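You operate a simulated robot arm through the tools that you are given. There is no shell and no other tool.

Carry out the task below with a simulated two-armed robot. There is one attempt and no reset: what you move stays moved.

## Task
Set both throttles so that the motor makes about 250 rpm each way.
Fine: forward first; no load; shaft at rest before reverse; end with the lever at Stop and the pump on; valves and clamp stay.

It is judged by the outcome, as a careful person would: the job done as asked, and still so three seconds after it is handed in. It fails if anything else is knocked over, pushed out of place, dropped, spilled or broken.

## Robot
Two 7-joint arms with two-finger parallel grippers on one trunk that stands fixed in place. Base frame: the origin is at the foot of the trunk, x ahead of it, y to its left, z up. Lengths are in m, angles in rad, forces in N, time in s.
The left shoulder is at [0.07, 0.163, 1.245], the right one opposite. With the tool pointing down near the work surface each hand reaches from about 0.38 to 0.88 m from the base axis, measured 20 degrees to its own side. Payload 3.43 kg a hand.
The TCP of each hand is the grasp point between the finger pads, 0.034 m short of the fingertips. In the tool frame z runs along the fingers and y along their closing line. The gripper opens to 0.128 m. The fingers are 0.024 m wide and 0.012 m thick; the gripper's body (0.048 by 0.13 m) begins 0.096 m behind the TCP.
Orientation is that of the tool frame in the base frame, as [roll, pitch, yaw] about the fixed x, y, z axes, in that order (R = Rz(yaw) Ry(pitch) Rx(roll)). With the fingers straight down and closing along the base's y, the tool's x points along the base's -x, its y along +y and its z along -z.

## Interface
- The arms move only by the tool send_rows. It takes "left_series", "right_series" or both (then of equal length, played together; a hand with none holds still); each is a list of rows, each a list of 3 entries, a list of its own where there are three numbers: the shift along the base's x, y, z in units of 200 mm (1.0 is 200 mm), then the turn, a rotation vector about the base's x, y, z in units of 45 degrees (1.0 is 45 degrees), then the finger opening in m, from 0 to 0.128. In form: [[[dx, dy, dz], [rx, ry, rz], jaw], ...]. A call has 1 to 20 rows; each row is the pose to reach, as a shift and turn from the pose commanded when the call began. A call with a number of a shift or a turn outside -1 to 1 is refused whole. A row lasts 0.2 s, in which the tool goes at most 0.05 m and 0.15 rad; a call with a longer step from one row to the next is refused whole, and so is a gripper value outside its range. Where a pose cannot be reached the arm comes as near as it can. A force on the tool above 80 N (or 10 N above the force at the start of the call, whichever is more), or a blocked arm, ends the call early, and 0.2 s more pass. Each finger travels about 0.153 m/s and halts on what it meets, pressing with about 34 N; the grip force reading is that of the motor and also rises with nothing between the fingers. The clock runs only during rows and for 0.2 s after the last one: add rows that repeat a pose to give the fingers time. The reply holds the time, the measured pose of the TCP, the force on the tool along the base axes, the opening and the grip force, in the units named above and with some noise, with the torque about the TCP (base axes, N m) and any sound that the robot's microphone picked up.
- Cameras (640 x 400 px; columns grow to the right, rows downward): "scene" is now at [0.1215, -0.0547, 1.4939]; the picture's right is [-0.67, -0.74, 0.00], its down [-0.35, 0.32, -0.88] and it looks along [0.65, -0.59, -0.48] (base axes); focal length 254 px, centre (320, 200). "left" rides on the left gripper at [0.076, 0.011, -0.16] in its tool frame; the picture's right is [-0.15, 0.99, 0.00], its down [-0.88, -0.13, -0.46] and it looks along [-0.45, -0.07, 0.89] (tool axes); focal length 234 px, centre (320, 200). "right" rides on the right gripper at [0.076, -0.011, -0.16] in its tool frame; the picture's right is [0.15, 0.99, 0.00], its down [-0.88, 0.13, -0.46] and it looks along [-0.45, 0.07, 0.89] (tool axes); focal length 234 px, centre (320, 200). There is no depth. A picture from a camera that has moved, and an enlarged one, comes with that camera's place and axes in the base frame and with its lens. The place of the scene camera against the robot may be out by one fixed shift of up to 0.018 m in any direction.
- snapshot(camera): a new picture of that camera. The clock stands still meanwhile.
- move_column(by): slides the trunk up (or, below 0, down) by that many m; the arms and the scene camera ride with it, the base frame stays. It gives what a move gives, with no picture.
- head_to(pan, tilt): turns the head with the scene camera to pan (to the left, within 1.501 rad either way) and tilt (down, from -0.506 to 1.204), counted from straight ahead of the robot. It gives what a move gives.
- inspect(camera, box): a new picture of the part [left, top, right, bottom] of that camera's present view, enlarged. The clock stands still meanwhile.
- close_job(): hands the job in; it is judged then, once.

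Nothing tells you positions but the pictures and the camera data. Unless the task says otherwise, let go and move clear before handing in.

The tools are called after "Request:" by a JSON object that holds its "method" and its "body". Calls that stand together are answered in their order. send_rows: Moves the arms, as the interface text tells. Its arguments: {"type":"object","properties":{"left_series":{"type":"array","items":{"type":"array"}},"right_series":{"type":"array","items":{"type":"array"}}},"required":[]} The other tools are called the same way: move_column (by) moves the trunk up or down; head_to (pan, tilt) turns the head that bears the scene camera; snapshot (camera) takes a picture; inspect (camera, box) takes an enlarged picture of a part of a camera's view; close_job () hands the job in.

At the start:

```text
time: 0.0
left_position: [0.5174, -0.0599, 1.2745]
left_tool_rot: [-3.141, 0.0, -3.141]
left_force: [0.0, 0.0, 0.3]
left_torque: [0.07, -0.01, 0.0]
left_finger_gap: 0.128
left_grasp_force: 0.1
right_position: [0.3597, -0.377, 1.357]
right_tool_rot: [3.141, 0.0, -3.141]
right_force: [0.6, -0.1, 0.5]
right_torque: [-0.02, 0.0, 0.01]
right_finger_gap: 0.1281
right_grasp_force: 0.1
trunk travel left (down, up): [-0.725, 0.215]
head pan, tilt (commanded): [-0.738, 0.496]
```

scene: 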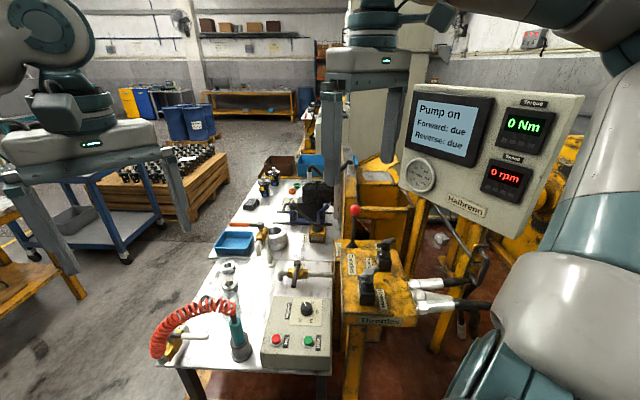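
right: 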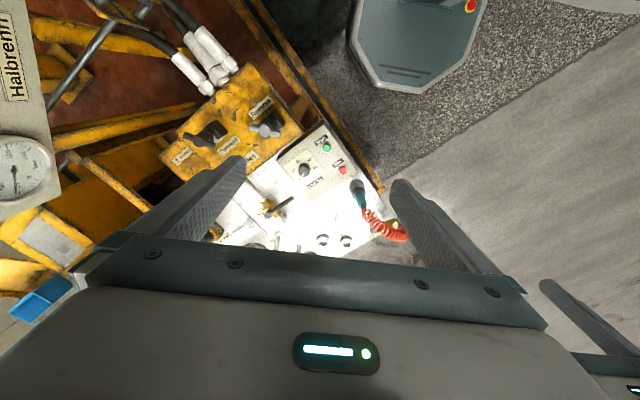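
left: 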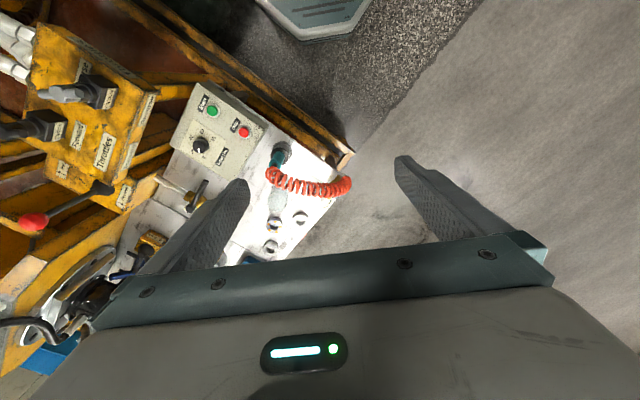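

I see a test bench with a control box (buttons, knob), a yellow lever/throttle box and a display that reads "Pump on, Forward: due, Reverse: due". I'll take enlarged pictures before moving anything.

Request:
{"method": "inspect", "body": {"camera": "scene", "box": [320, 190, 480, 340]}}

Request:
{"method": "inspect", "body": {"camera": "scene", "box": [390, 70, 590, 220]}}

Request:
{"method": "inspect", "body": {"camera": "scene", "box": [140, 140, 350, 380]}}

Request:
{"method": "inspect", "body": {"camera": "left", "box": [0, 20, 200, 260]}}

Request:
{"method": "inspect", "body": {"camera": "right", "box": [150, 50, 420, 260]}}

```text
2.67 times, centred on (400, 265) of scene
camera zoom: at [0.1215, -0.0547, 1.4939], right [-0.67, -0.74, 0.0], down [-0.35, 0.32, -0.88], along [0.65, -0.59, -0.48], focal length 678 px, centre (107, 27)
```

zoom: 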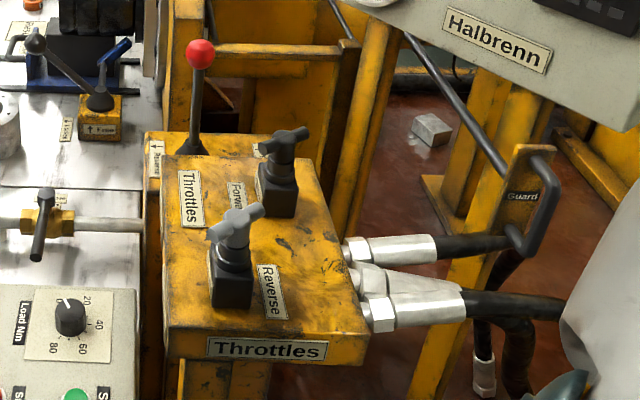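

```text
2.67 times, centred on (490, 145) of scene
camera zoom: at [0.1215, -0.0547, 1.4939], right [-0.67, -0.74, 0.0], down [-0.35, 0.32, -0.88], along [0.65, -0.59, -0.48], focal length 678 px, centre (-133, 347)
```

zoom: 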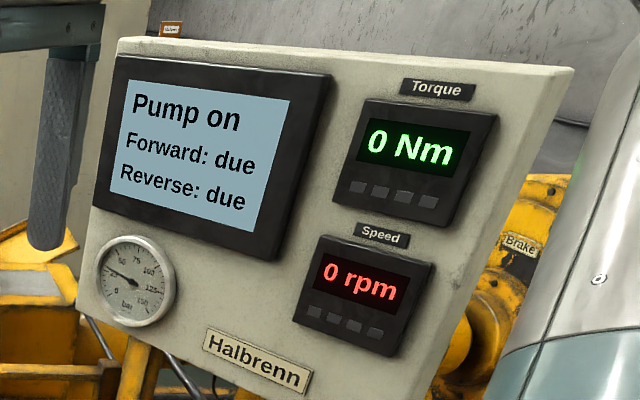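

```text
1.67 times, centred on (245, 260) of scene
camera zoom: at [0.1215, -0.0547, 1.4939], right [-0.67, -0.74, 0.0], down [-0.35, 0.32, -0.88], along [0.65, -0.59, -0.48], focal length 424 px, centre (445, 100)
```

zoom: 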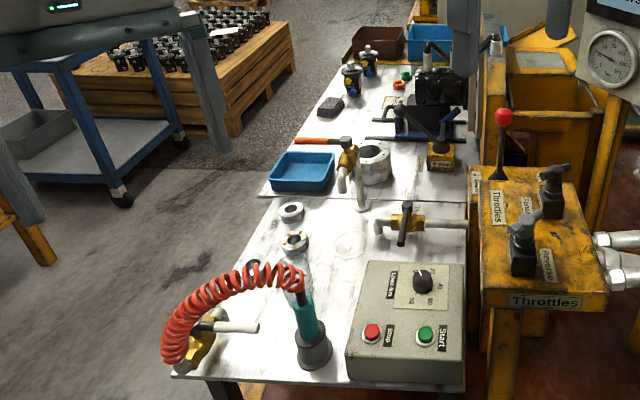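

```text
1.67 times, centred on (100, 140) of left
camera zoom: at [0.4418, -0.0502, 1.4356], right [0.15, 0.99, 0.0], down [0.88, -0.13, 0.46], along [0.45, -0.07, -0.89], focal length 390 px, centre (687, 300)
```

zoom: 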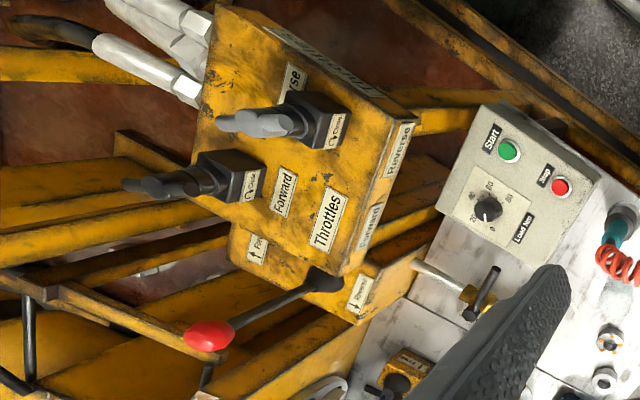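

```text
1.90 times, centred on (285, 155) of right
camera zoom: at [0.2847, -0.3881, 1.5143], right [-0.15, 0.99, 0.0], down [0.88, 0.13, 0.46], along [0.45, 0.07, -0.89], focal length 446 px, centre (387, 286)
```

zoom: 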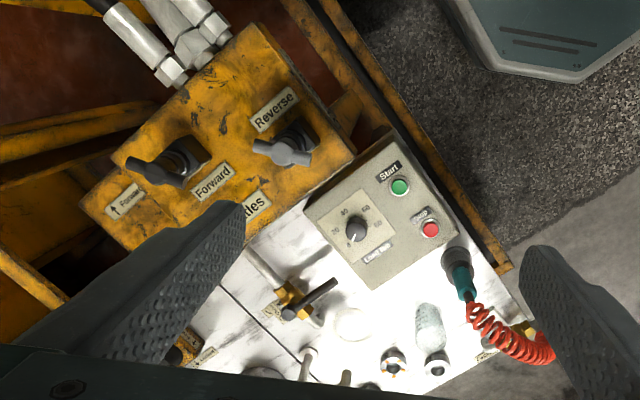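

The red-knobbed lever stands near (0.60, -0.66, 1.04) and the throttle handles near (0.40, -0.49, 0.99) and (0.44, -0.63, 0.99). I want closer views of labels, load knob and the lever area before touching anything.

Request:
{"method": "inspect", "body": {"camera": "scene", "box": [330, 220, 420, 280]}}

Request:
{"method": "inspect", "body": {"camera": "scene", "box": [260, 290, 340, 360]}}

Request:
{"method": "inspect", "body": {"camera": "left", "box": [0, 80, 110, 190]}}

Request:
{"method": "inspect", "body": {"camera": "left", "box": [90, 160, 170, 240]}}

Request:
{"method": "inspect", "body": {"camera": "right", "box": [170, 80, 310, 180]}}

Request:
{"method": "inspect", "body": {"camera": "right", "box": [270, 130, 390, 210]}}

Request:
{"method": "inspect", "body": {"camera": "scene", "box": [500, 100, 600, 170]}}

```text
6.67 times, centred on (375, 250) of scene
camera zoom: at [0.1215, -0.0547, 1.4939], right [-0.67, -0.74, 0.0], down [-0.35, 0.32, -0.88], along [0.65, -0.59, -0.48], focal length 1695 px, centre (-47, -133)
```

zoom: 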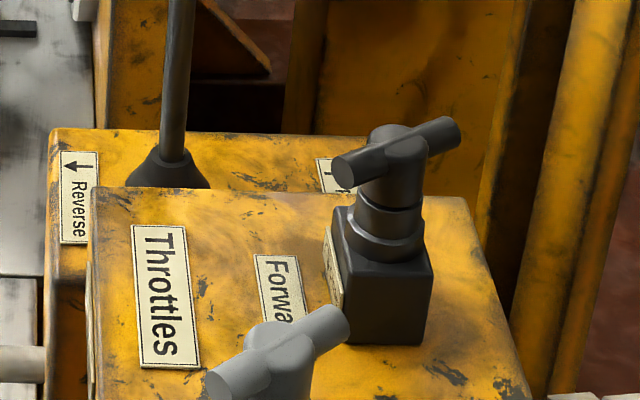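

```text
5.71 times, centred on (300, 325) of scene
camera zoom: at [0.1215, -0.0547, 1.4939], right [-0.67, -0.74, 0.0], down [-0.35, 0.32, -0.88], along [0.65, -0.59, -0.48], focal length 1453 px, centre (434, -514)
```

zoom: 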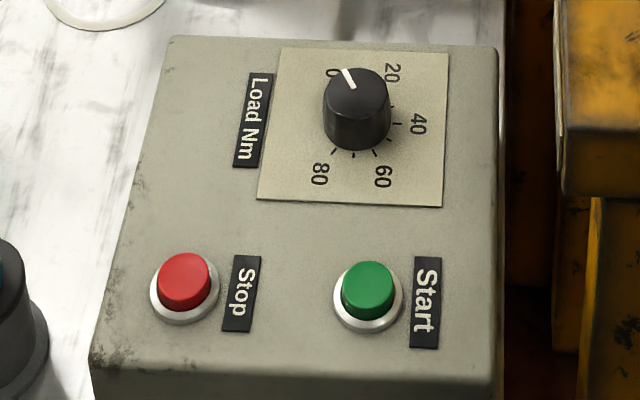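

```text
3.64 times, centred on (55, 135) of left
camera zoom: at [0.4418, -0.0502, 1.4356], right [0.15, 0.99, 0.0], down [0.88, -0.13, 0.46], along [0.45, -0.07, -0.89], focal length 852 px, centre (1284, 436)
```

zoom: 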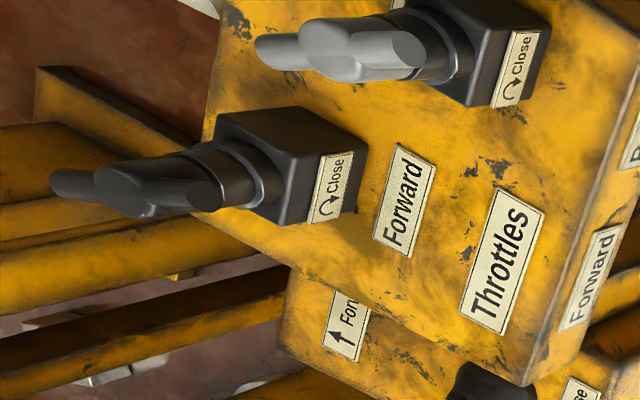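

```text
5.00 times, centred on (130, 200) of left
camera zoom: at [0.4418, -0.0502, 1.4356], right [0.15, 0.99, 0.0], down [0.88, -0.13, 0.46], along [0.45, -0.07, -0.89], focal length 1171 px, centre (1270, 200)
```

zoom: 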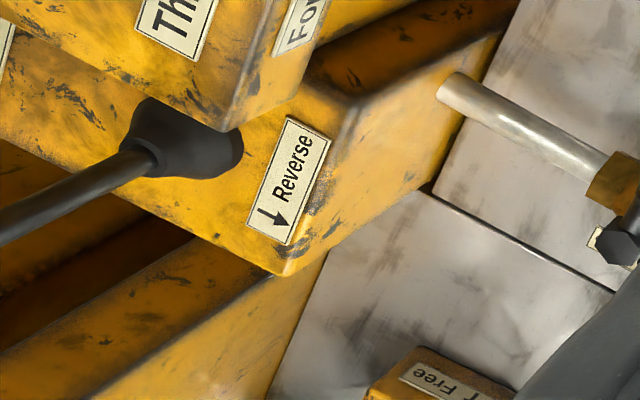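

```text
4.00 times, centred on (240, 130) of right
camera zoom: at [0.2847, -0.3881, 1.5143], right [-0.15, 0.99, 0.0], down [0.88, 0.13, 0.46], along [0.45, 0.07, -0.89], focal length 937 px, centre (640, 480)
```

zoom: 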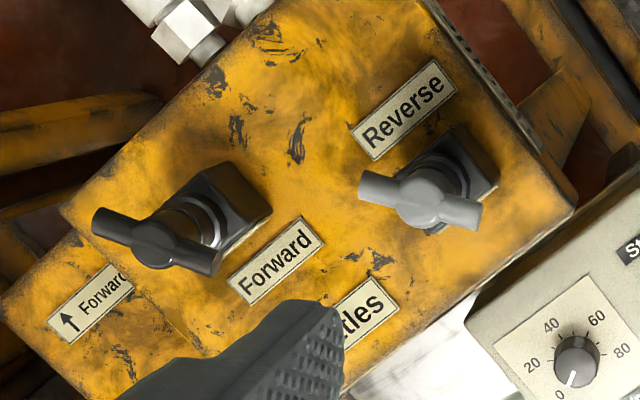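

```text
5.00 times, centred on (330, 170) of right
camera zoom: at [0.2847, -0.3881, 1.5143], right [-0.15, 0.99, 0.0], down [0.88, 0.13, 0.46], along [0.45, 0.07, -0.89], focal length 1171 px, centre (270, 350)
```

zoom: 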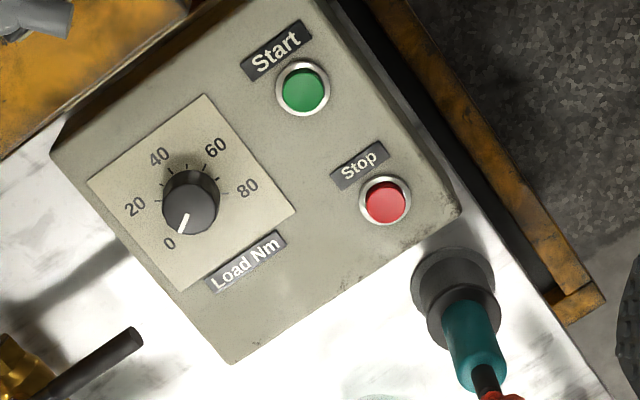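

```text
5.71 times, centred on (550, 135) of scene
camera zoom: at [0.1215, -0.0547, 1.4939], right [-0.67, -0.74, 0.0], down [-0.35, 0.32, -0.88], along [0.65, -0.59, -0.48], focal length 1453 px, centre (-994, 571)
```

zoom: 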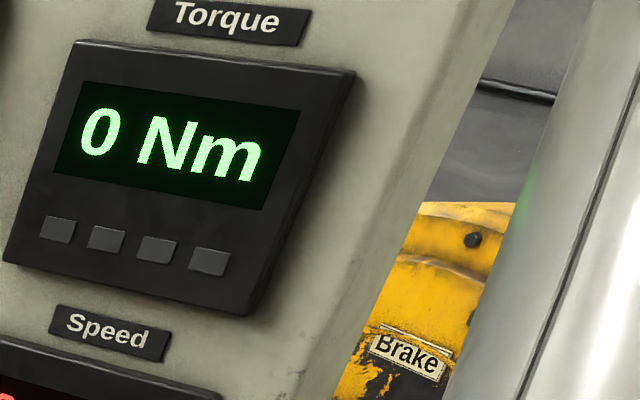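

The load knob is at 0 and the pump is on. I want to read the lever's label arrows precisely and see the surroundings (guard, panel clearance).

Request:
{"method": "inspect", "body": {"camera": "scene", "box": [334, 238, 364, 260]}}

Request:
{"method": "inspect", "body": {"camera": "right", "box": [175, 135, 215, 170]}}

Request:
{"method": "inspect", "body": {"camera": "left", "box": [110, 175, 145, 215]}}

Request:
{"method": "inspect", "body": {"camera": "left", "box": [40, 90, 110, 150]}}

Request:
{"method": "inspect", "body": {"camera": "scene", "box": [400, 200, 520, 300]}}

Request:
{"method": "inspect", "body": {"camera": "scene", "box": [250, 160, 350, 260]}}

```text
16.00 times, centred on (349, 249) of scene
camera zoom: at [0.1215, -0.0547, 1.4939], right [-0.67, -0.74, 0.0], down [-0.35, 0.32, -0.88], along [0.65, -0.59, -0.48], focal length 4067 px, centre (-144, -584)
```

zoom: 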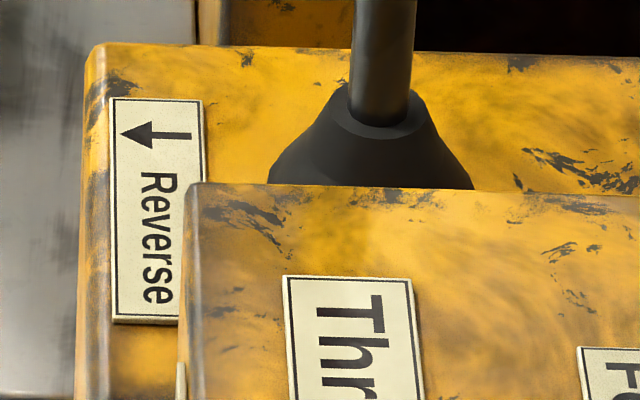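

```text
11.43 times, centred on (195, 152) of right
camera zoom: at [0.2847, -0.3881, 1.5143], right [-0.15, 0.99, 0.0], down [0.88, 0.13, 0.46], along [0.45, 0.07, -0.89], focal length 2676 px, centre (1749, 743)
```

zoom: 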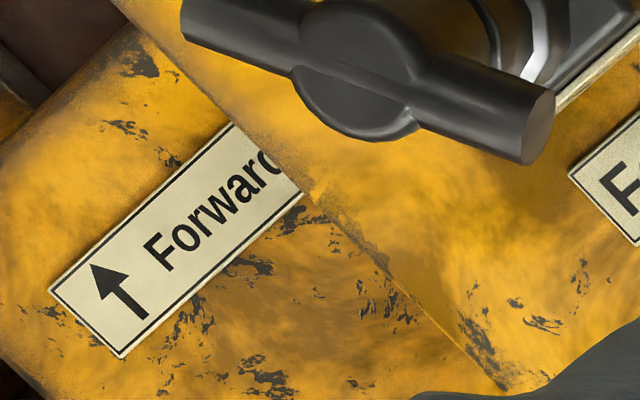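

```text
10.00 times, centred on (128, 195) of left
camera zoom: at [0.4418, -0.0502, 1.4356], right [0.15, 0.99, 0.0], down [0.88, -0.13, 0.46], along [0.45, -0.07, -0.89], focal length 2342 px, centre (2245, 250)
```

zoom: 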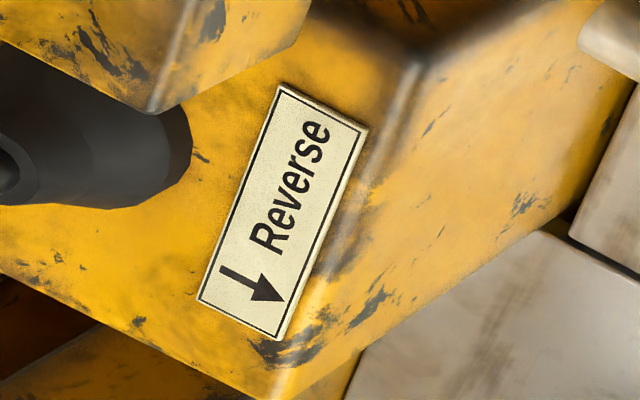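

```text
6.67 times, centred on (75, 120) of left
camera zoom: at [0.4418, -0.0502, 1.4356], right [0.15, 0.99, 0.0], down [0.88, -0.13, 0.46], along [0.45, -0.07, -0.89], focal length 1561 px, centre (1953, 733)
```

zoom: 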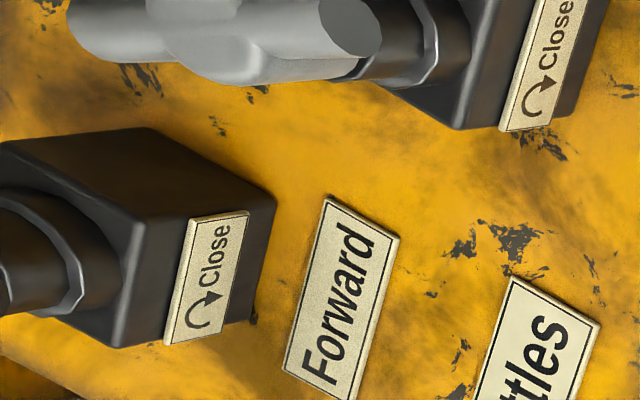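

```text
4.00 times, centred on (460, 250) of scene
camera zoom: at [0.1215, -0.0547, 1.4939], right [-0.67, -0.74, 0.0], down [-0.35, 0.32, -0.88], along [0.65, -0.59, -0.48], focal length 1017 px, centre (-240, 0)
```

zoom: 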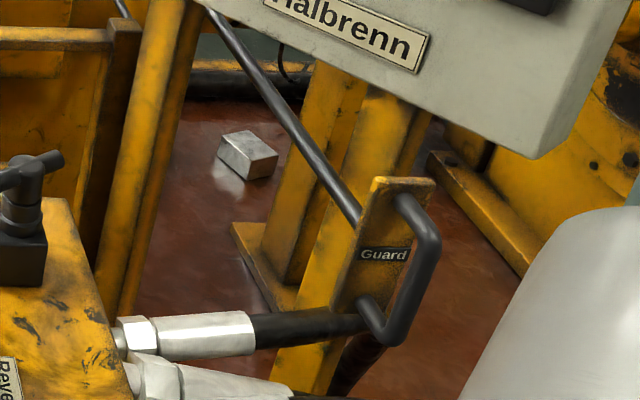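

```text
4.00 times, centred on (300, 210) of scene
camera zoom: at [0.1215, -0.0547, 1.4939], right [-0.67, -0.74, 0.0], down [-0.35, 0.32, -0.88], along [0.65, -0.59, -0.48], focal length 1017 px, centre (400, 160)
```

zoom: 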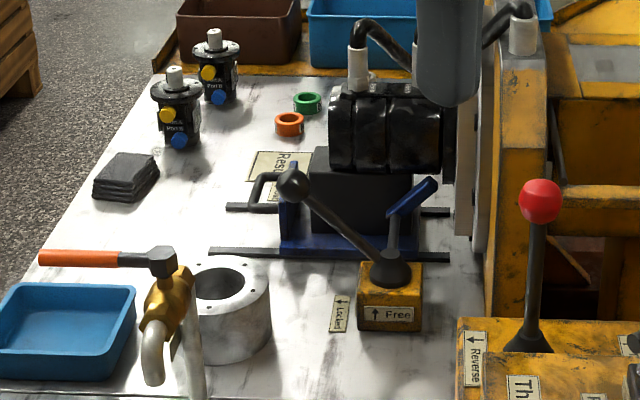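

Forward is toward camera-right (−x,−y), Reverse toward camera-left (+x,+y), and clockwise closes each throttle. I'll look further right to see the guard, the brake/shaft, and the panel's extents.

Request:
{"method": "head_to", "body": {"pan": -1.1, "tilt": 0.5}}

Request:
{"method": "snapshot", "body": {"camera": "scene"}}

Request:
{"method": "head_to", "body": {"pan": -0.6, "tilt": 0.3}}

Request:
{"method": "snapshot", "body": {"camera": "scene"}}

```text
time: 0.8
left_position: [0.5176, -0.0604, 1.2746]
left_tool_rot: [3.141, -0.001, 3.141]
left_force: [-0.4, 0.1, -0.6]
left_torque: [0.02, 0.02, 0.01]
left_finger_gap: 0.128
left_grasp_force: 0.1
right_position: [0.3612, -0.3755, 1.3559]
right_tool_rot: [-3.141, 0.0, -3.141]
right_force: [0.5, -1.1, 0.2]
right_torque: [-0.02, 0.01, -0.02]
right_finger_gap: 0.128
right_grasp_force: 0.0
trunk travel left (down, up): [-0.725, 0.215]
head pan, tilt (commanded): [-1.1, 0.499]
```

```text
taken
camera scene: at [0.0956, -0.0744, 1.4936], right [-0.89, -0.45, 0.0], down [-0.22, 0.43, -0.88], along [0.4, -0.78, -0.48], focal length 254 px, centre (320, 200)
```

scene: 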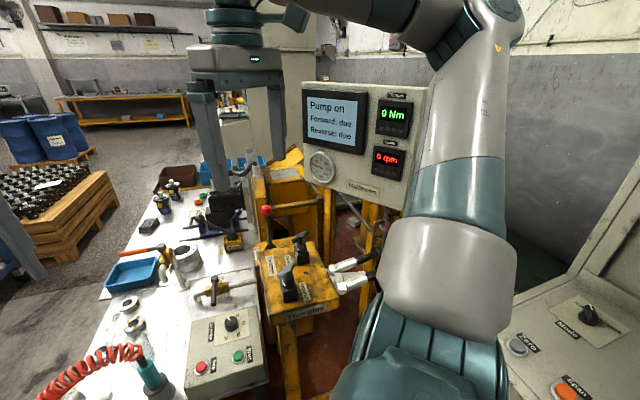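

```text
time: 1.8
left_position: [0.5157, -0.061, 1.2738]
left_tool_rot: [3.141, -0.001, -3.14]
left_force: [-0.2, 0.8, 1.0]
left_torque: [0.0, -0.02, 0.02]
left_finger_gap: 0.1279
left_grasp_force: 0.0
right_position: [0.3606, -0.3758, 1.3566]
right_tool_rot: [-3.141, 0.0, 3.141]
right_force: [0.3, 0.4, 0.2]
right_torque: [-0.03, 0.0, 0.01]
right_finger_gap: 0.1281
right_grasp_force: 0.1
trunk travel left (down, up): [-0.725, 0.215]
head pan, tilt (commanded): [-0.6, 0.3]
```

```text
taken
camera scene: at [0.1312, -0.0462, 1.512], right [-0.57, -0.82, 0.0], down [-0.24, 0.17, -0.96], along [0.79, -0.54, -0.3], focal length 254 px, centre (320, 200)
```

scene: 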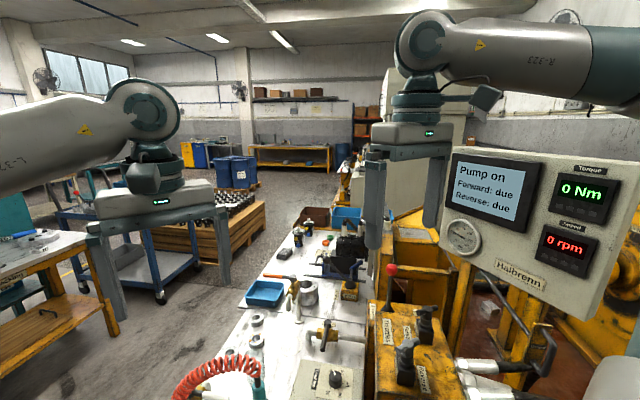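

The load knob reads 0, the lever stands upright at Stop, and the panel's left edge is about 0.15 m to the right of the lever. I'll bring the right hand to a tilted staging pose near the box, fingers closing along the lever's travel, and look again from there.

Request:
{"method": "send_rows", "body": {"right_series": [[[0.06, -0.07, -0.04], [-0.036, -0.093, -0.113], 0.128], [[0.12, -0.14, -0.1], [-0.071, -0.186, -0.226], 0.128], [[0.18, -0.21, -0.16], [-0.107, -0.279, -0.339], 0.128], [[0.24, -0.28, -0.22], [-0.142, -0.372, -0.452], 0.128], [[0.3, -0.35, -0.28], [-0.178, -0.464, -0.565], 0.128], [[0.36, -0.42, -0.35], [-0.214, -0.557, -0.678], 0.12], [[0.42, -0.5, -0.42], [-0.249, -0.65, -0.791], 0.1], [[0.48, -0.57, -0.5], [-0.285, -0.743, -0.904], 0.08], [[0.48, -0.57, -0.5], [-0.285, -0.743, -0.904], 0.08]]}}

Request:
{"method": "head_to", "body": {"pan": -0.8, "tilt": 0.42}}

Request:
{"method": "snapshot", "body": {"camera": "right"}}

Request:
{"method": "snapshot", "body": {"camera": "scene"}}

```text
time: 3.8
left_position: [0.5181, -0.0609, 1.2733]
left_tool_rot: [-3.142, 0.001, 3.141]
left_force: [-1.3, -0.9, 0.4]
left_torque: [-0.02, -0.02, 0.0]
left_finger_gap: 0.128
left_grasp_force: 0.1
right_position: [0.4569, -0.4918, 1.257]
right_tool_rot: [3.14, 0.614, 2.406]
right_force: [-0.8, 0.4, -1.1]
right_torque: [-0.01, -0.01, 0.03]
right_finger_gap: 0.0798
right_grasp_force: 0.0
trunk travel left (down, up): [-0.725, 0.215]
head pan, tilt (commanded): [-0.6, 0.3]
```

```text
time: 4.5
left_position: [0.5184, -0.0606, 1.2741]
left_tool_rot: [3.141, 0.002, 3.14]
left_force: [-0.6, 0.1, 0.7]
left_torque: [0.02, 0.0, -0.01]
left_finger_gap: 0.1277
left_grasp_force: 0.1
right_position: [0.457, -0.49, 1.2565]
right_tool_rot: [-3.141, 0.613, 2.407]
right_force: [0.0, -0.7, 0.5]
right_torque: [-0.02, 0.0, 0.02]
right_finger_gap: 0.08
right_grasp_force: 0.0
trunk travel left (down, up): [-0.725, 0.215]
head pan, tilt (commanded): [-0.799, 0.421]
```

```text
taken
camera right: at [0.3349, -0.3958, 1.3436], right [0.57, 0.82, -0.08], down [0.43, -0.21, 0.88], along [0.7, -0.54, -0.47], focal length 234 px, centre (320, 200)
```

right: 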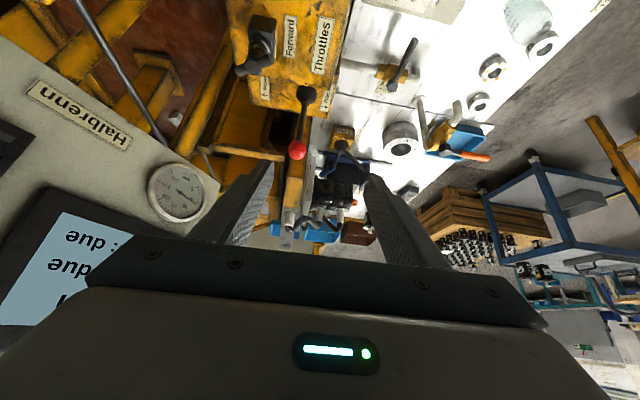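

```text
taken
camera scene: at [0.1185, -0.0596, 1.5008], right [-0.72, -0.7, 0.0], down [-0.28, 0.29, -0.91], along [0.64, -0.65, -0.41], focal length 254 px, centre (320, 200)
```

scene: 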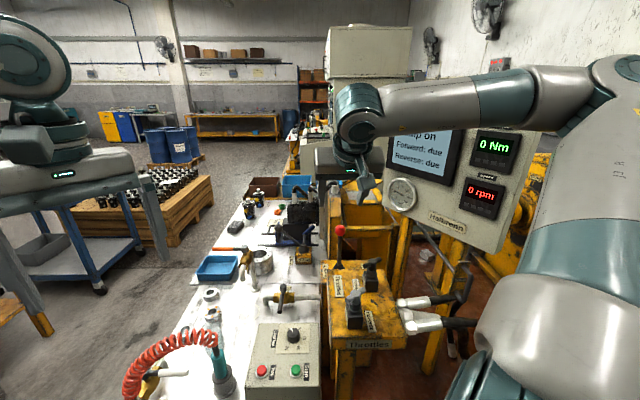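

The hand is at the staging pose and the knob shows at about (297,150) in the right camera. I'll measure the knob and lever base more exactly with enlarged views.

Request:
{"method": "inspect", "body": {"camera": "right", "box": [240, 60, 360, 180]}}

Request:
{"method": "inspect", "body": {"camera": "scene", "box": [310, 210, 400, 290]}}

Request:
{"method": "inspect", "body": {"camera": "left", "box": [0, 160, 140, 260]}}

```text
3.33 times, centred on (300, 120) of right
camera zoom: at [0.3349, -0.3958, 1.3436], right [0.57, 0.82, -0.08], down [0.43, -0.21, 0.88], along [0.7, -0.54, -0.47], focal length 781 px, centre (387, 467)
```

zoom: 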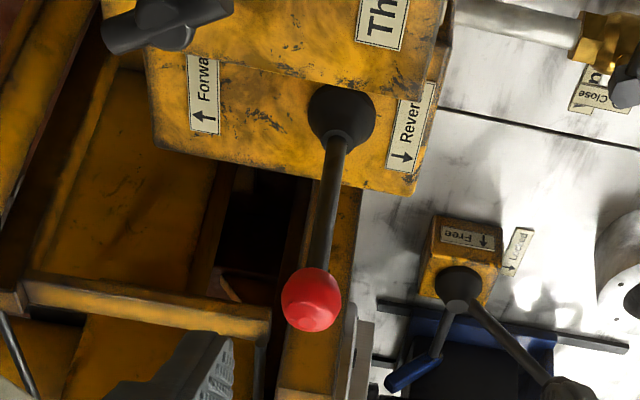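

```text
5.00 times, centred on (355, 250) of scene
camera zoom: at [0.1185, -0.0596, 1.5008], right [-0.72, -0.7, 0.0], down [-0.28, 0.29, -0.91], along [0.64, -0.65, -0.41], focal length 1271 px, centre (145, -50)
```

zoom: 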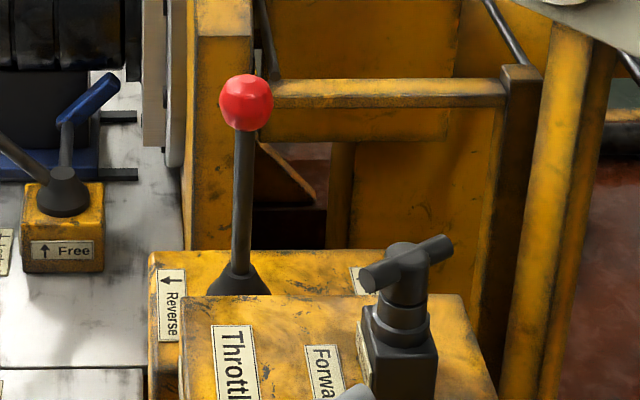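

```text
4.00 times, centred on (70, 210) of left
camera zoom: at [0.4417, -0.0503, 1.4356], right [0.15, 0.99, 0.0], down [0.88, -0.13, 0.46], along [0.45, -0.07, -0.89], focal length 937 px, centre (1320, 160)
```

zoom: 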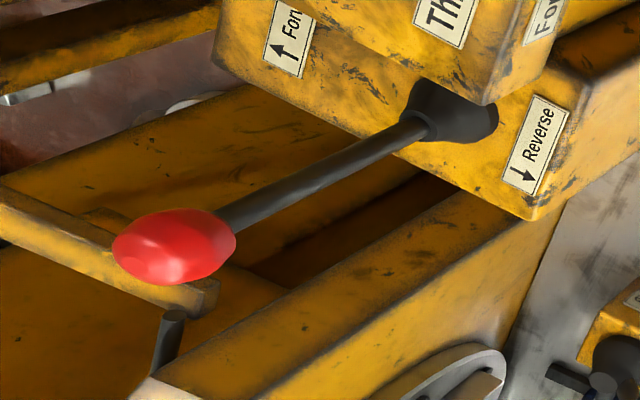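

The left/right camera pair puts the knob near (0.611, -0.68, 1.02), about 36 mm across. I'll move the right hand to roughly 0.13 m short of it along the finger axis and re-measure.

Request:
{"method": "send_rows", "body": {"right_series": [[[0.06, -0.09, -0.08], [0, 0, 0], 0.08], [[0.12, -0.18, -0.16], [0, 0, 0], 0.08], [[0.18, -0.26, -0.24], [0, 0, 0], 0.08], [[0.24, -0.35, -0.33], [0, 0, 0], 0.08], [[0.31, -0.44, -0.41], [0, 0, 0], 0.08], [[0.37, -0.53, -0.49], [0, 0, 0], 0.08], [[0.43, -0.62, -0.57], [0, 0, 0], 0.08], [[0.49, -0.7, -0.655], [0, 0, 0], 0.08], [[0.49, -0.7, -0.655], [0, 0, 0], 0.08]]}}

Request:
{"method": "snapshot", "body": {"camera": "right"}}

Request:
{"method": "snapshot", "body": {"camera": "scene"}}

Request:
{"method": "snapshot", "body": {"camera": "left"}}

```text
time: 6.5
left_position: [0.517, -0.0607, 1.2749]
left_tool_rot: [3.141, 0.002, 3.14]
left_force: [0.3, 0.2, 0.5]
left_torque: [-0.04, -0.01, 0.01]
left_finger_gap: 0.1283
left_grasp_force: 0.0
right_position: [0.5548, -0.6287, 1.1251]
right_tool_rot: [-3.141, 0.611, 2.409]
right_force: [-0.7, -0.4, -0.6]
right_torque: [0.0, 0.02, 0.01]
right_finger_gap: 0.0799
right_grasp_force: 0.1
trunk travel left (down, up): [-0.725, 0.215]
head pan, tilt (commanded): [-0.799, 0.421]
```

```text
taken
camera right: at [0.4326, -0.5348, 1.2121], right [0.57, 0.82, -0.08], down [0.43, -0.21, 0.88], along [0.7, -0.54, -0.47], focal length 234 px, centre (320, 200)
```

right: 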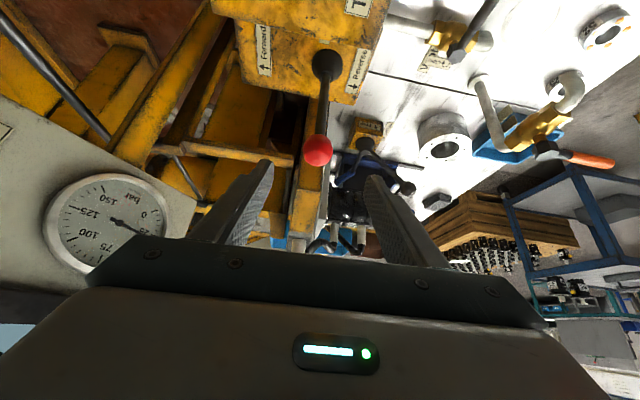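

```text
taken
camera scene: at [0.1181, -0.0593, 1.5009], right [-0.72, -0.7, 0.0], down [-0.28, 0.29, -0.91], along [0.64, -0.65, -0.41], focal length 254 px, centre (320, 200)
```

scene: 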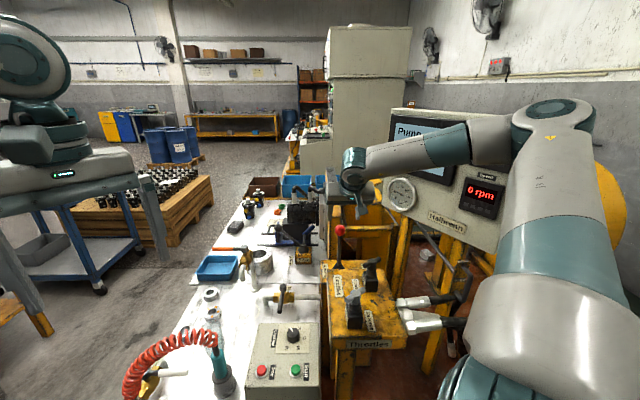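

```text
taken
camera left: at [0.4413, -0.05, 1.4358], right [0.15, 0.99, 0.0], down [0.88, -0.13, 0.46], along [0.45, -0.07, -0.89], focal length 234 px, centre (320, 200)
```

left: 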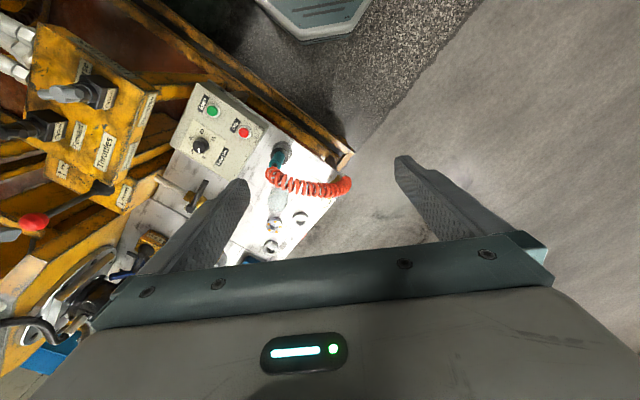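

The speed read-out stays visible from the head camera, and the knob now lies at about (317,150) in the right camera. I'll enlarge it to fix the knob's position.

Request:
{"method": "inspect", "body": {"camera": "right", "box": [220, 30, 400, 210]}}

Request:
{"method": "inspect", "body": {"camera": "scene", "box": [300, 170, 400, 270]}}

Request:
{"method": "inspect", "body": {"camera": "left", "box": [0, 160, 140, 260]}}

```text
2.22 times, centred on (310, 120) of right
camera zoom: at [0.4326, -0.5348, 1.2121], right [0.57, 0.82, -0.08], down [0.43, -0.21, 0.88], along [0.7, -0.54, -0.47], focal length 520 px, centre (342, 378)
```

zoom: 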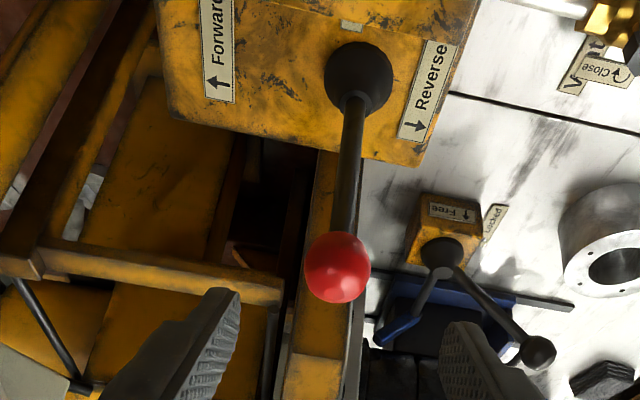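

```text
4.00 times, centred on (350, 220) of scene
camera zoom: at [0.1181, -0.0593, 1.5009], right [-0.72, -0.7, 0.0], down [-0.28, 0.29, -0.91], along [0.64, -0.65, -0.41], focal length 1017 px, centre (200, 120)
```

zoom: 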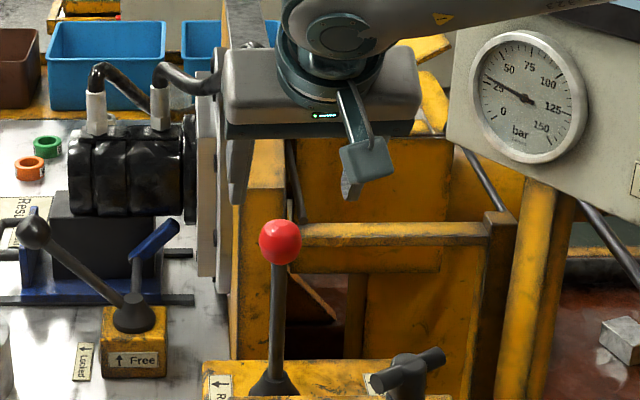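

```text
4.00 times, centred on (70, 210) of left
camera zoom: at [0.4413, -0.05, 1.4358], right [0.15, 0.99, 0.0], down [0.88, -0.13, 0.46], along [0.45, -0.07, -0.89], focal length 937 px, centre (1320, 160)
```

zoom: 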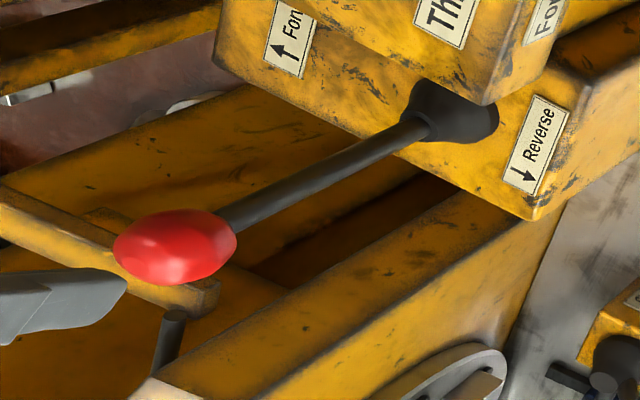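

The knob is at (0.612, -0.6845, 1.0185), almost exactly on the finger axis, 0.133 m ahead of the grasp point. I'll advance so the open fingers straddle it without pressing.

Request:
{"method": "send_rows", "body": {"right_series": [[[0.05, -0.049, -0.093], [0, 0, 0], 0.075], [[0.1, -0.098, -0.186], [0, 0, 0], 0.07], [[0.15, -0.147, -0.28], [0, 0, 0], 0.07], [[0.195, -0.19, -0.364], [0, 0, 0], 0.07], [[0.24, -0.234, -0.448], [0, 0, 0], 0.07], [[0.28, -0.273, -0.522], [0, 0, 0], 0.07], [[0.28, -0.273, -0.522], [0, 0, 0], 0.07]]}}

Request:
{"method": "snapshot", "body": {"camera": "right"}}

Request:
{"method": "snapshot", "body": {"camera": "scene"}}

Request:
{"method": "inspect", "body": {"camera": "left", "box": [0, 160, 140, 260]}}

```text
time: 8.1
left_position: [0.5176, -0.061, 1.2749]
left_tool_rot: [3.14, -0.002, -3.141]
left_force: [0.4, -0.3, -0.1]
left_torque: [-0.03, 0.0, 0.02]
left_finger_gap: 0.1281
left_grasp_force: 0.0
right_position: [0.6127, -0.684, 1.0203]
right_tool_rot: [3.14, 0.613, 2.407]
right_force: [0.2, 0.5, 0.4]
right_torque: [0.0, 0.04, -0.04]
right_finger_gap: 0.07
right_grasp_force: 0.3
trunk travel left (down, up): [-0.725, 0.215]
head pan, tilt (commanded): [-0.799, 0.421]
```

```text
taken
camera right: at [0.4904, -0.5904, 1.1068], right [0.57, 0.82, -0.08], down [0.43, -0.21, 0.88], along [0.7, -0.54, -0.47], focal length 234 px, centre (320, 200)
```

right: 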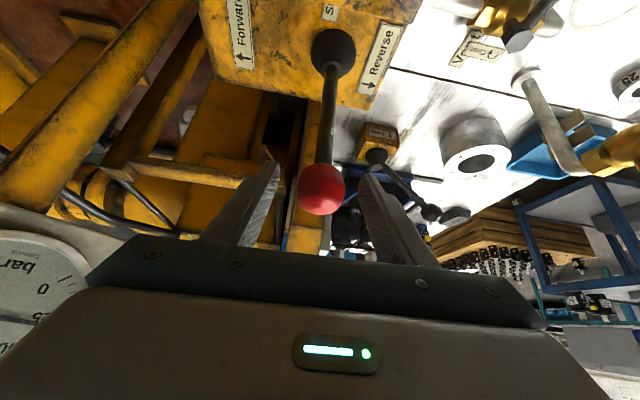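

```text
taken
camera scene: at [0.1182, -0.0595, 1.5008], right [-0.72, -0.7, 0.0], down [-0.28, 0.29, -0.91], along [0.64, -0.65, -0.41], focal length 254 px, centre (320, 200)
```

scene: 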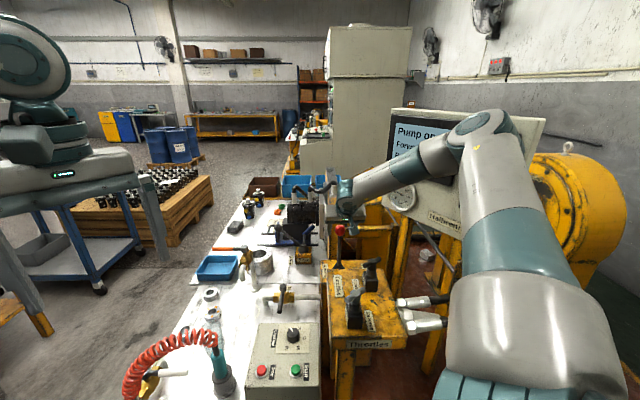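

```text
4.00 times, centred on (70, 210) of left
camera zoom: at [0.4414, -0.0502, 1.4358], right [0.15, 0.99, 0.0], down [0.88, -0.13, 0.46], along [0.45, -0.07, -0.89], focal length 937 px, centre (1320, 160)
```

zoom: 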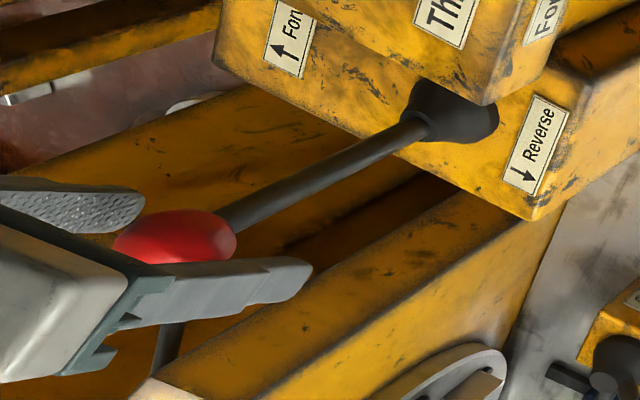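

The fingers straddle the knob freely, but the forearm now hides the speed read-out from the head camera. I'll raise the left hand and turn it so its camera looks over the right forearm at the panel.

Request:
{"method": "send_rows", "body": {"left_series": [[[-0.03, -0.08, 0.1], [-0.097, 0.038, -0.052], 0.128], [[-0.07, -0.16, 0.2], [-0.193, 0.075, -0.104], 0.128], [[-0.1, -0.24, 0.3], [-0.29, 0.113, -0.156], 0.128], [[-0.13, -0.32, 0.4], [-0.387, 0.151, -0.207], 0.128], [[-0.17, -0.4, 0.5], [-0.483, 0.188, -0.259], 0.128], [[-0.2, -0.48, 0.6], [-0.58, 0.226, -0.311], 0.128], [[-0.2, -0.48, 0.6], [-0.58, 0.226, -0.311], 0.128]]}}

Request:
{"method": "snapshot", "body": {"camera": "left"}}

Request:
{"method": "snapshot", "body": {"camera": "scene"}}

```text
time: 9.7
left_position: [0.4778, -0.1586, 1.3969]
left_tool_rot: [-2.666, -0.114, 2.864]
left_force: [1.1, 1.1, -0.6]
left_torque: [-0.01, 0.01, 0.0]
left_finger_gap: 0.1279
left_grasp_force: 0.0
right_position: [0.6135, -0.6852, 1.0208]
right_tool_rot: [3.141, 0.612, 2.407]
right_force: [0.2, 0.0, 0.6]
right_torque: [-0.02, 0.02, 0.05]
right_finger_gap: 0.07
right_grasp_force: 0.2
trunk travel left (down, up): [-0.725, 0.215]
head pan, tilt (commanded): [-0.799, 0.421]
```

```text
taken
camera left: at [0.4434, -0.0622, 1.543], right [0.33, 0.82, -0.47], down [0.92, -0.16, 0.36], along [0.22, -0.55, -0.81], focal length 234 px, centre (320, 200)
```

left: 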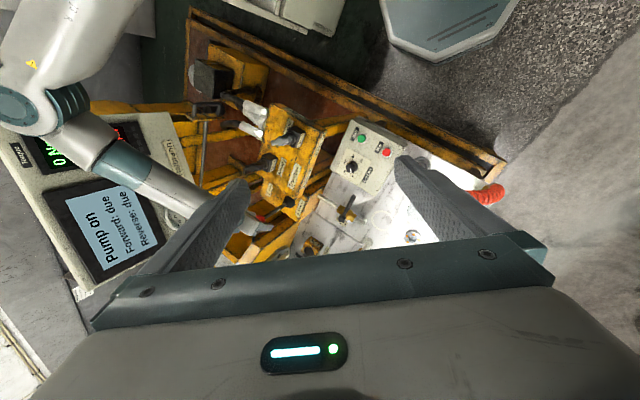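

```text
taken
camera scene: at [0.1188, -0.0593, 1.5008], right [-0.72, -0.7, 0.0], down [-0.28, 0.29, -0.91], along [0.64, -0.65, -0.41], focal length 254 px, centre (320, 200)
```

scene: 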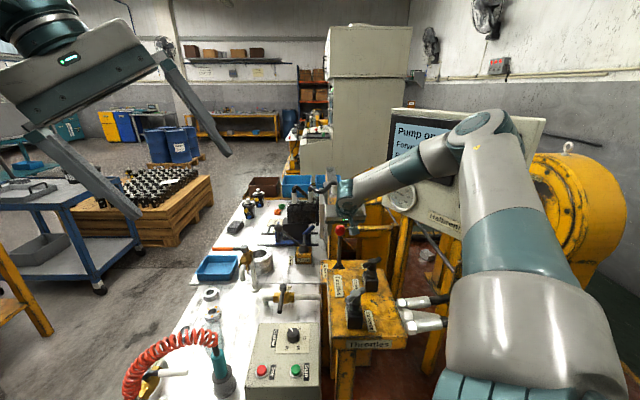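

The left camera already sees the screen and part of the read-outs past the forearm. I'll enlarge that to see whether the speed digits are legible.

Request:
{"method": "inspect", "body": {"camera": "left", "box": [0, 80, 200, 290]}}

Request:
{"method": "inspect", "body": {"camera": "left", "box": [210, 100, 350, 240]}}

```text
1.90 times, centred on (100, 185) of left
camera zoom: at [0.4434, -0.0622, 1.543], right [0.33, 0.82, -0.47], down [0.92, -0.16, 0.36], along [0.22, -0.55, -0.81], focal length 446 px, centre (739, 229)
```

zoom: 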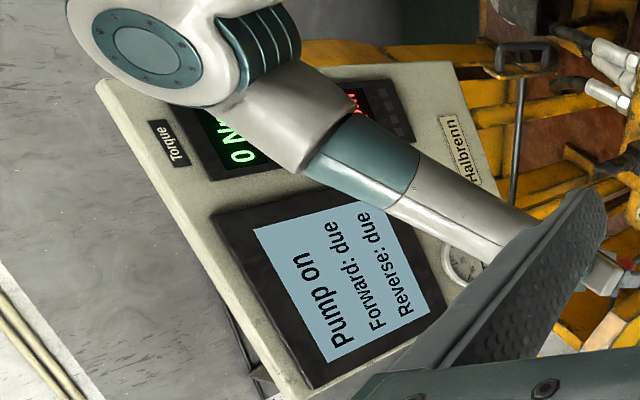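

```text
2.86 times, centred on (280, 170) of left
camera zoom: at [0.4434, -0.0622, 1.543], right [0.33, 0.82, -0.47], down [0.92, -0.16, 0.36], along [0.22, -0.55, -0.81], focal length 669 px, centre (434, 286)
```

zoom: 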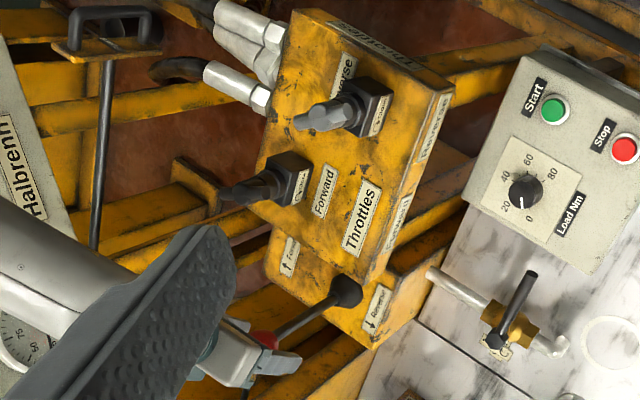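

The forearm hides just the digits. Shifting the left camera back, left and down (about 0.1 m each) and turning it further toward the panel should clear the speed read-out.

Request:
{"method": "send_rows", "body": {"left_series": [[[-0.1, 0.1, -0.1], [-0.092, 0.036, -0.05], 0.128], [[-0.2, 0.2, -0.2], [-0.184, 0.072, -0.1], 0.128], [[-0.3, 0.3, -0.3], [-0.276, 0.108, -0.15], 0.128], [[-0.4, 0.4, -0.4], [-0.368, 0.144, -0.2], 0.128], [[-0.5, 0.5, -0.5], [-0.46, 0.18, -0.25], 0.128], [[-0.5, 0.5, -0.5], [-0.46, 0.18, -0.25], 0.128]]}}

Request:
{"method": "snapshot", "body": {"camera": "left"}}

Request:
{"method": "snapshot", "body": {"camera": "scene"}}

```text
time: 11.1
left_position: [0.3787, -0.0597, 1.2968]
left_tool_rot: [-2.277, -0.107, 2.621]
left_force: [-0.1, 0.2, -0.5]
left_torque: [0.0, 0.0, -0.02]
left_finger_gap: 0.128
left_grasp_force: 0.1
right_position: [0.613, -0.6849, 1.0193]
right_tool_rot: [3.139, 0.61, 2.408]
right_force: [0.4, -0.7, 0.2]
right_torque: [-0.01, 0.0, 0.03]
right_finger_gap: 0.0699
right_grasp_force: 0.1
trunk travel left (down, up): [-0.725, 0.215]
head pan, tilt (commanded): [-0.799, 0.421]
```

```text
taken
camera left: at [0.3854, 0.0855, 1.4005], right [0.38, 0.52, -0.76], down [0.93, -0.23, 0.3], along [-0.02, -0.82, -0.57], focal length 234 px, centre (320, 200)
```

left: 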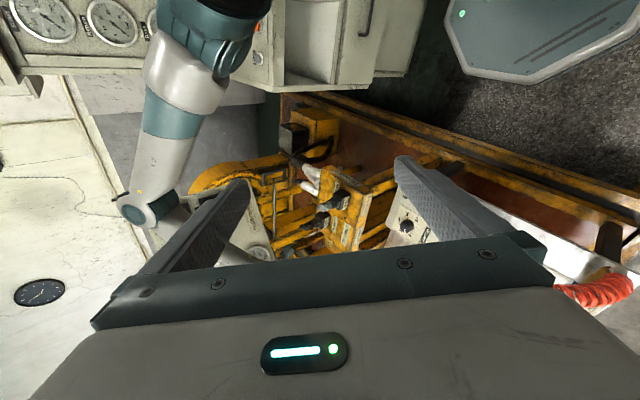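

```text
taken
camera scene: at [0.1184, -0.0606, 1.5008], right [-0.72, -0.7, 0.0], down [-0.28, 0.29, -0.91], along [0.64, -0.65, -0.41], focal length 254 px, centre (320, 200)
```

scene: 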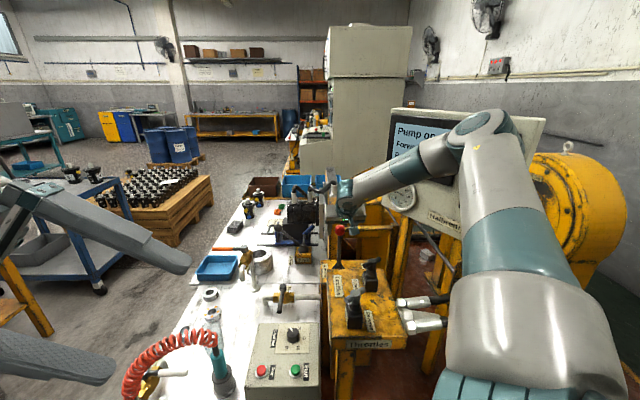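

The left fingers themselves now cover the panel. I'll close them (they hold nothing) and swing the camera a little so the panel sits higher in its picture.

Request:
{"method": "send_rows", "body": {"left_series": [[[0.05, 0, 0], [-0.042, -0.058, 0.085], 0.1], [[0.1, 0, 0], [-0.085, -0.116, 0.169], 0.07], [[0.15, 0, 0], [-0.127, -0.174, 0.254], 0.04], [[0.2, 0, 0], [-0.169, -0.231, 0.338], 0.01], [[0.2, 0, 0], [-0.169, -0.231, 0.338], 0.0], [[0.2, 0, 0], [-0.169, -0.231, 0.338], 0.0], [[0.2, 0, 0], [-0.169, -0.231, 0.338], 0.0]]}}

Request:
{"method": "snapshot", "body": {"camera": "left"}}

```text
time: 12.7
left_position: [0.4175, -0.0575, 1.2939]
left_tool_rot: [-2.221, 0.113, 2.89]
left_force: [0.3, -0.7, 0.7]
left_torque: [-0.01, 0.02, -0.02]
left_finger_gap: 0.0
left_grasp_force: 32.8
right_position: [0.6122, -0.6832, 1.0199]
right_tool_rot: [3.14, 0.611, 2.409]
right_force: [-0.2, 0.0, 0.1]
right_torque: [0.01, 0.02, -0.04]
right_finger_gap: 0.0702
right_grasp_force: 0.1
trunk travel left (down, up): [-0.725, 0.215]
head pan, tilt (commanded): [-0.799, 0.421]
```

```text
taken
camera left: at [0.3685, 0.0933, 1.3744], right [0.38, 0.52, -0.77], down [0.88, 0.07, 0.48], along [0.3, -0.85, -0.43], focal length 234 px, centre (320, 200)
```

left: 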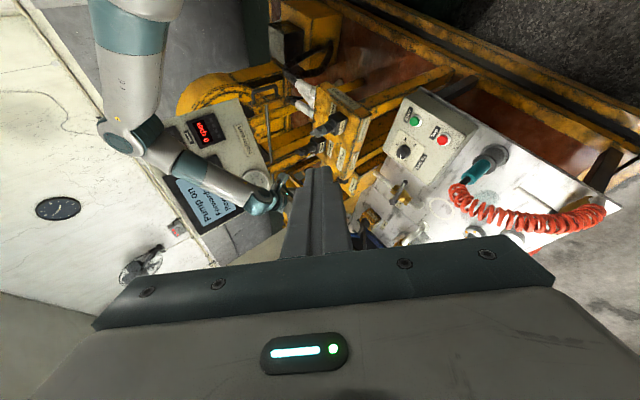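

The speed read-out is now plainly visible to the left camera at about (205,130). I'll confirm it is legible.

Request:
{"method": "inspect", "body": {"camera": "left", "box": [150, 80, 370, 240]}}

Request:
{"method": "inspect", "body": {"camera": "left", "box": [165, 95, 245, 165]}}

```text
2.50 times, centred on (260, 160) of left
camera zoom: at [0.3685, 0.0933, 1.3744], right [0.38, 0.52, -0.77], down [0.88, 0.07, 0.48], along [0.3, -0.85, -0.43], focal length 585 px, centre (470, 300)
```

zoom: 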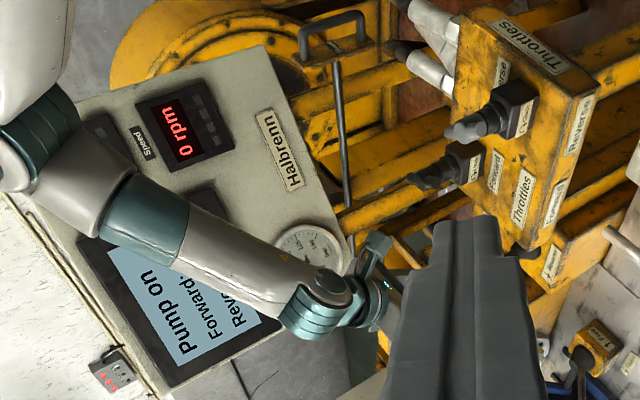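

```text
5.71 times, centred on (205, 130) of left
camera zoom: at [0.3685, 0.0933, 1.3744], right [0.38, 0.52, -0.77], down [0.88, 0.07, 0.48], along [0.3, -0.85, -0.43], focal length 1338 px, centre (977, 600)
```

zoom: 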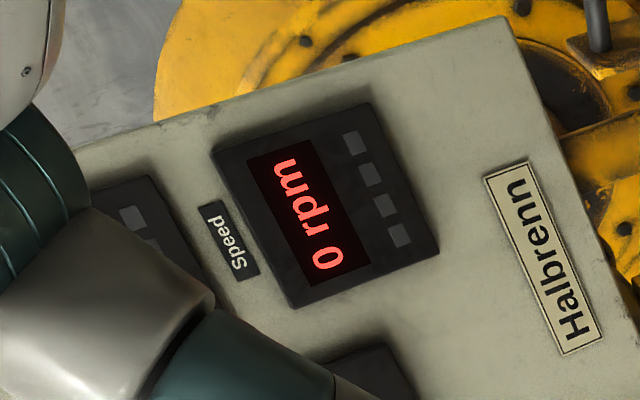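

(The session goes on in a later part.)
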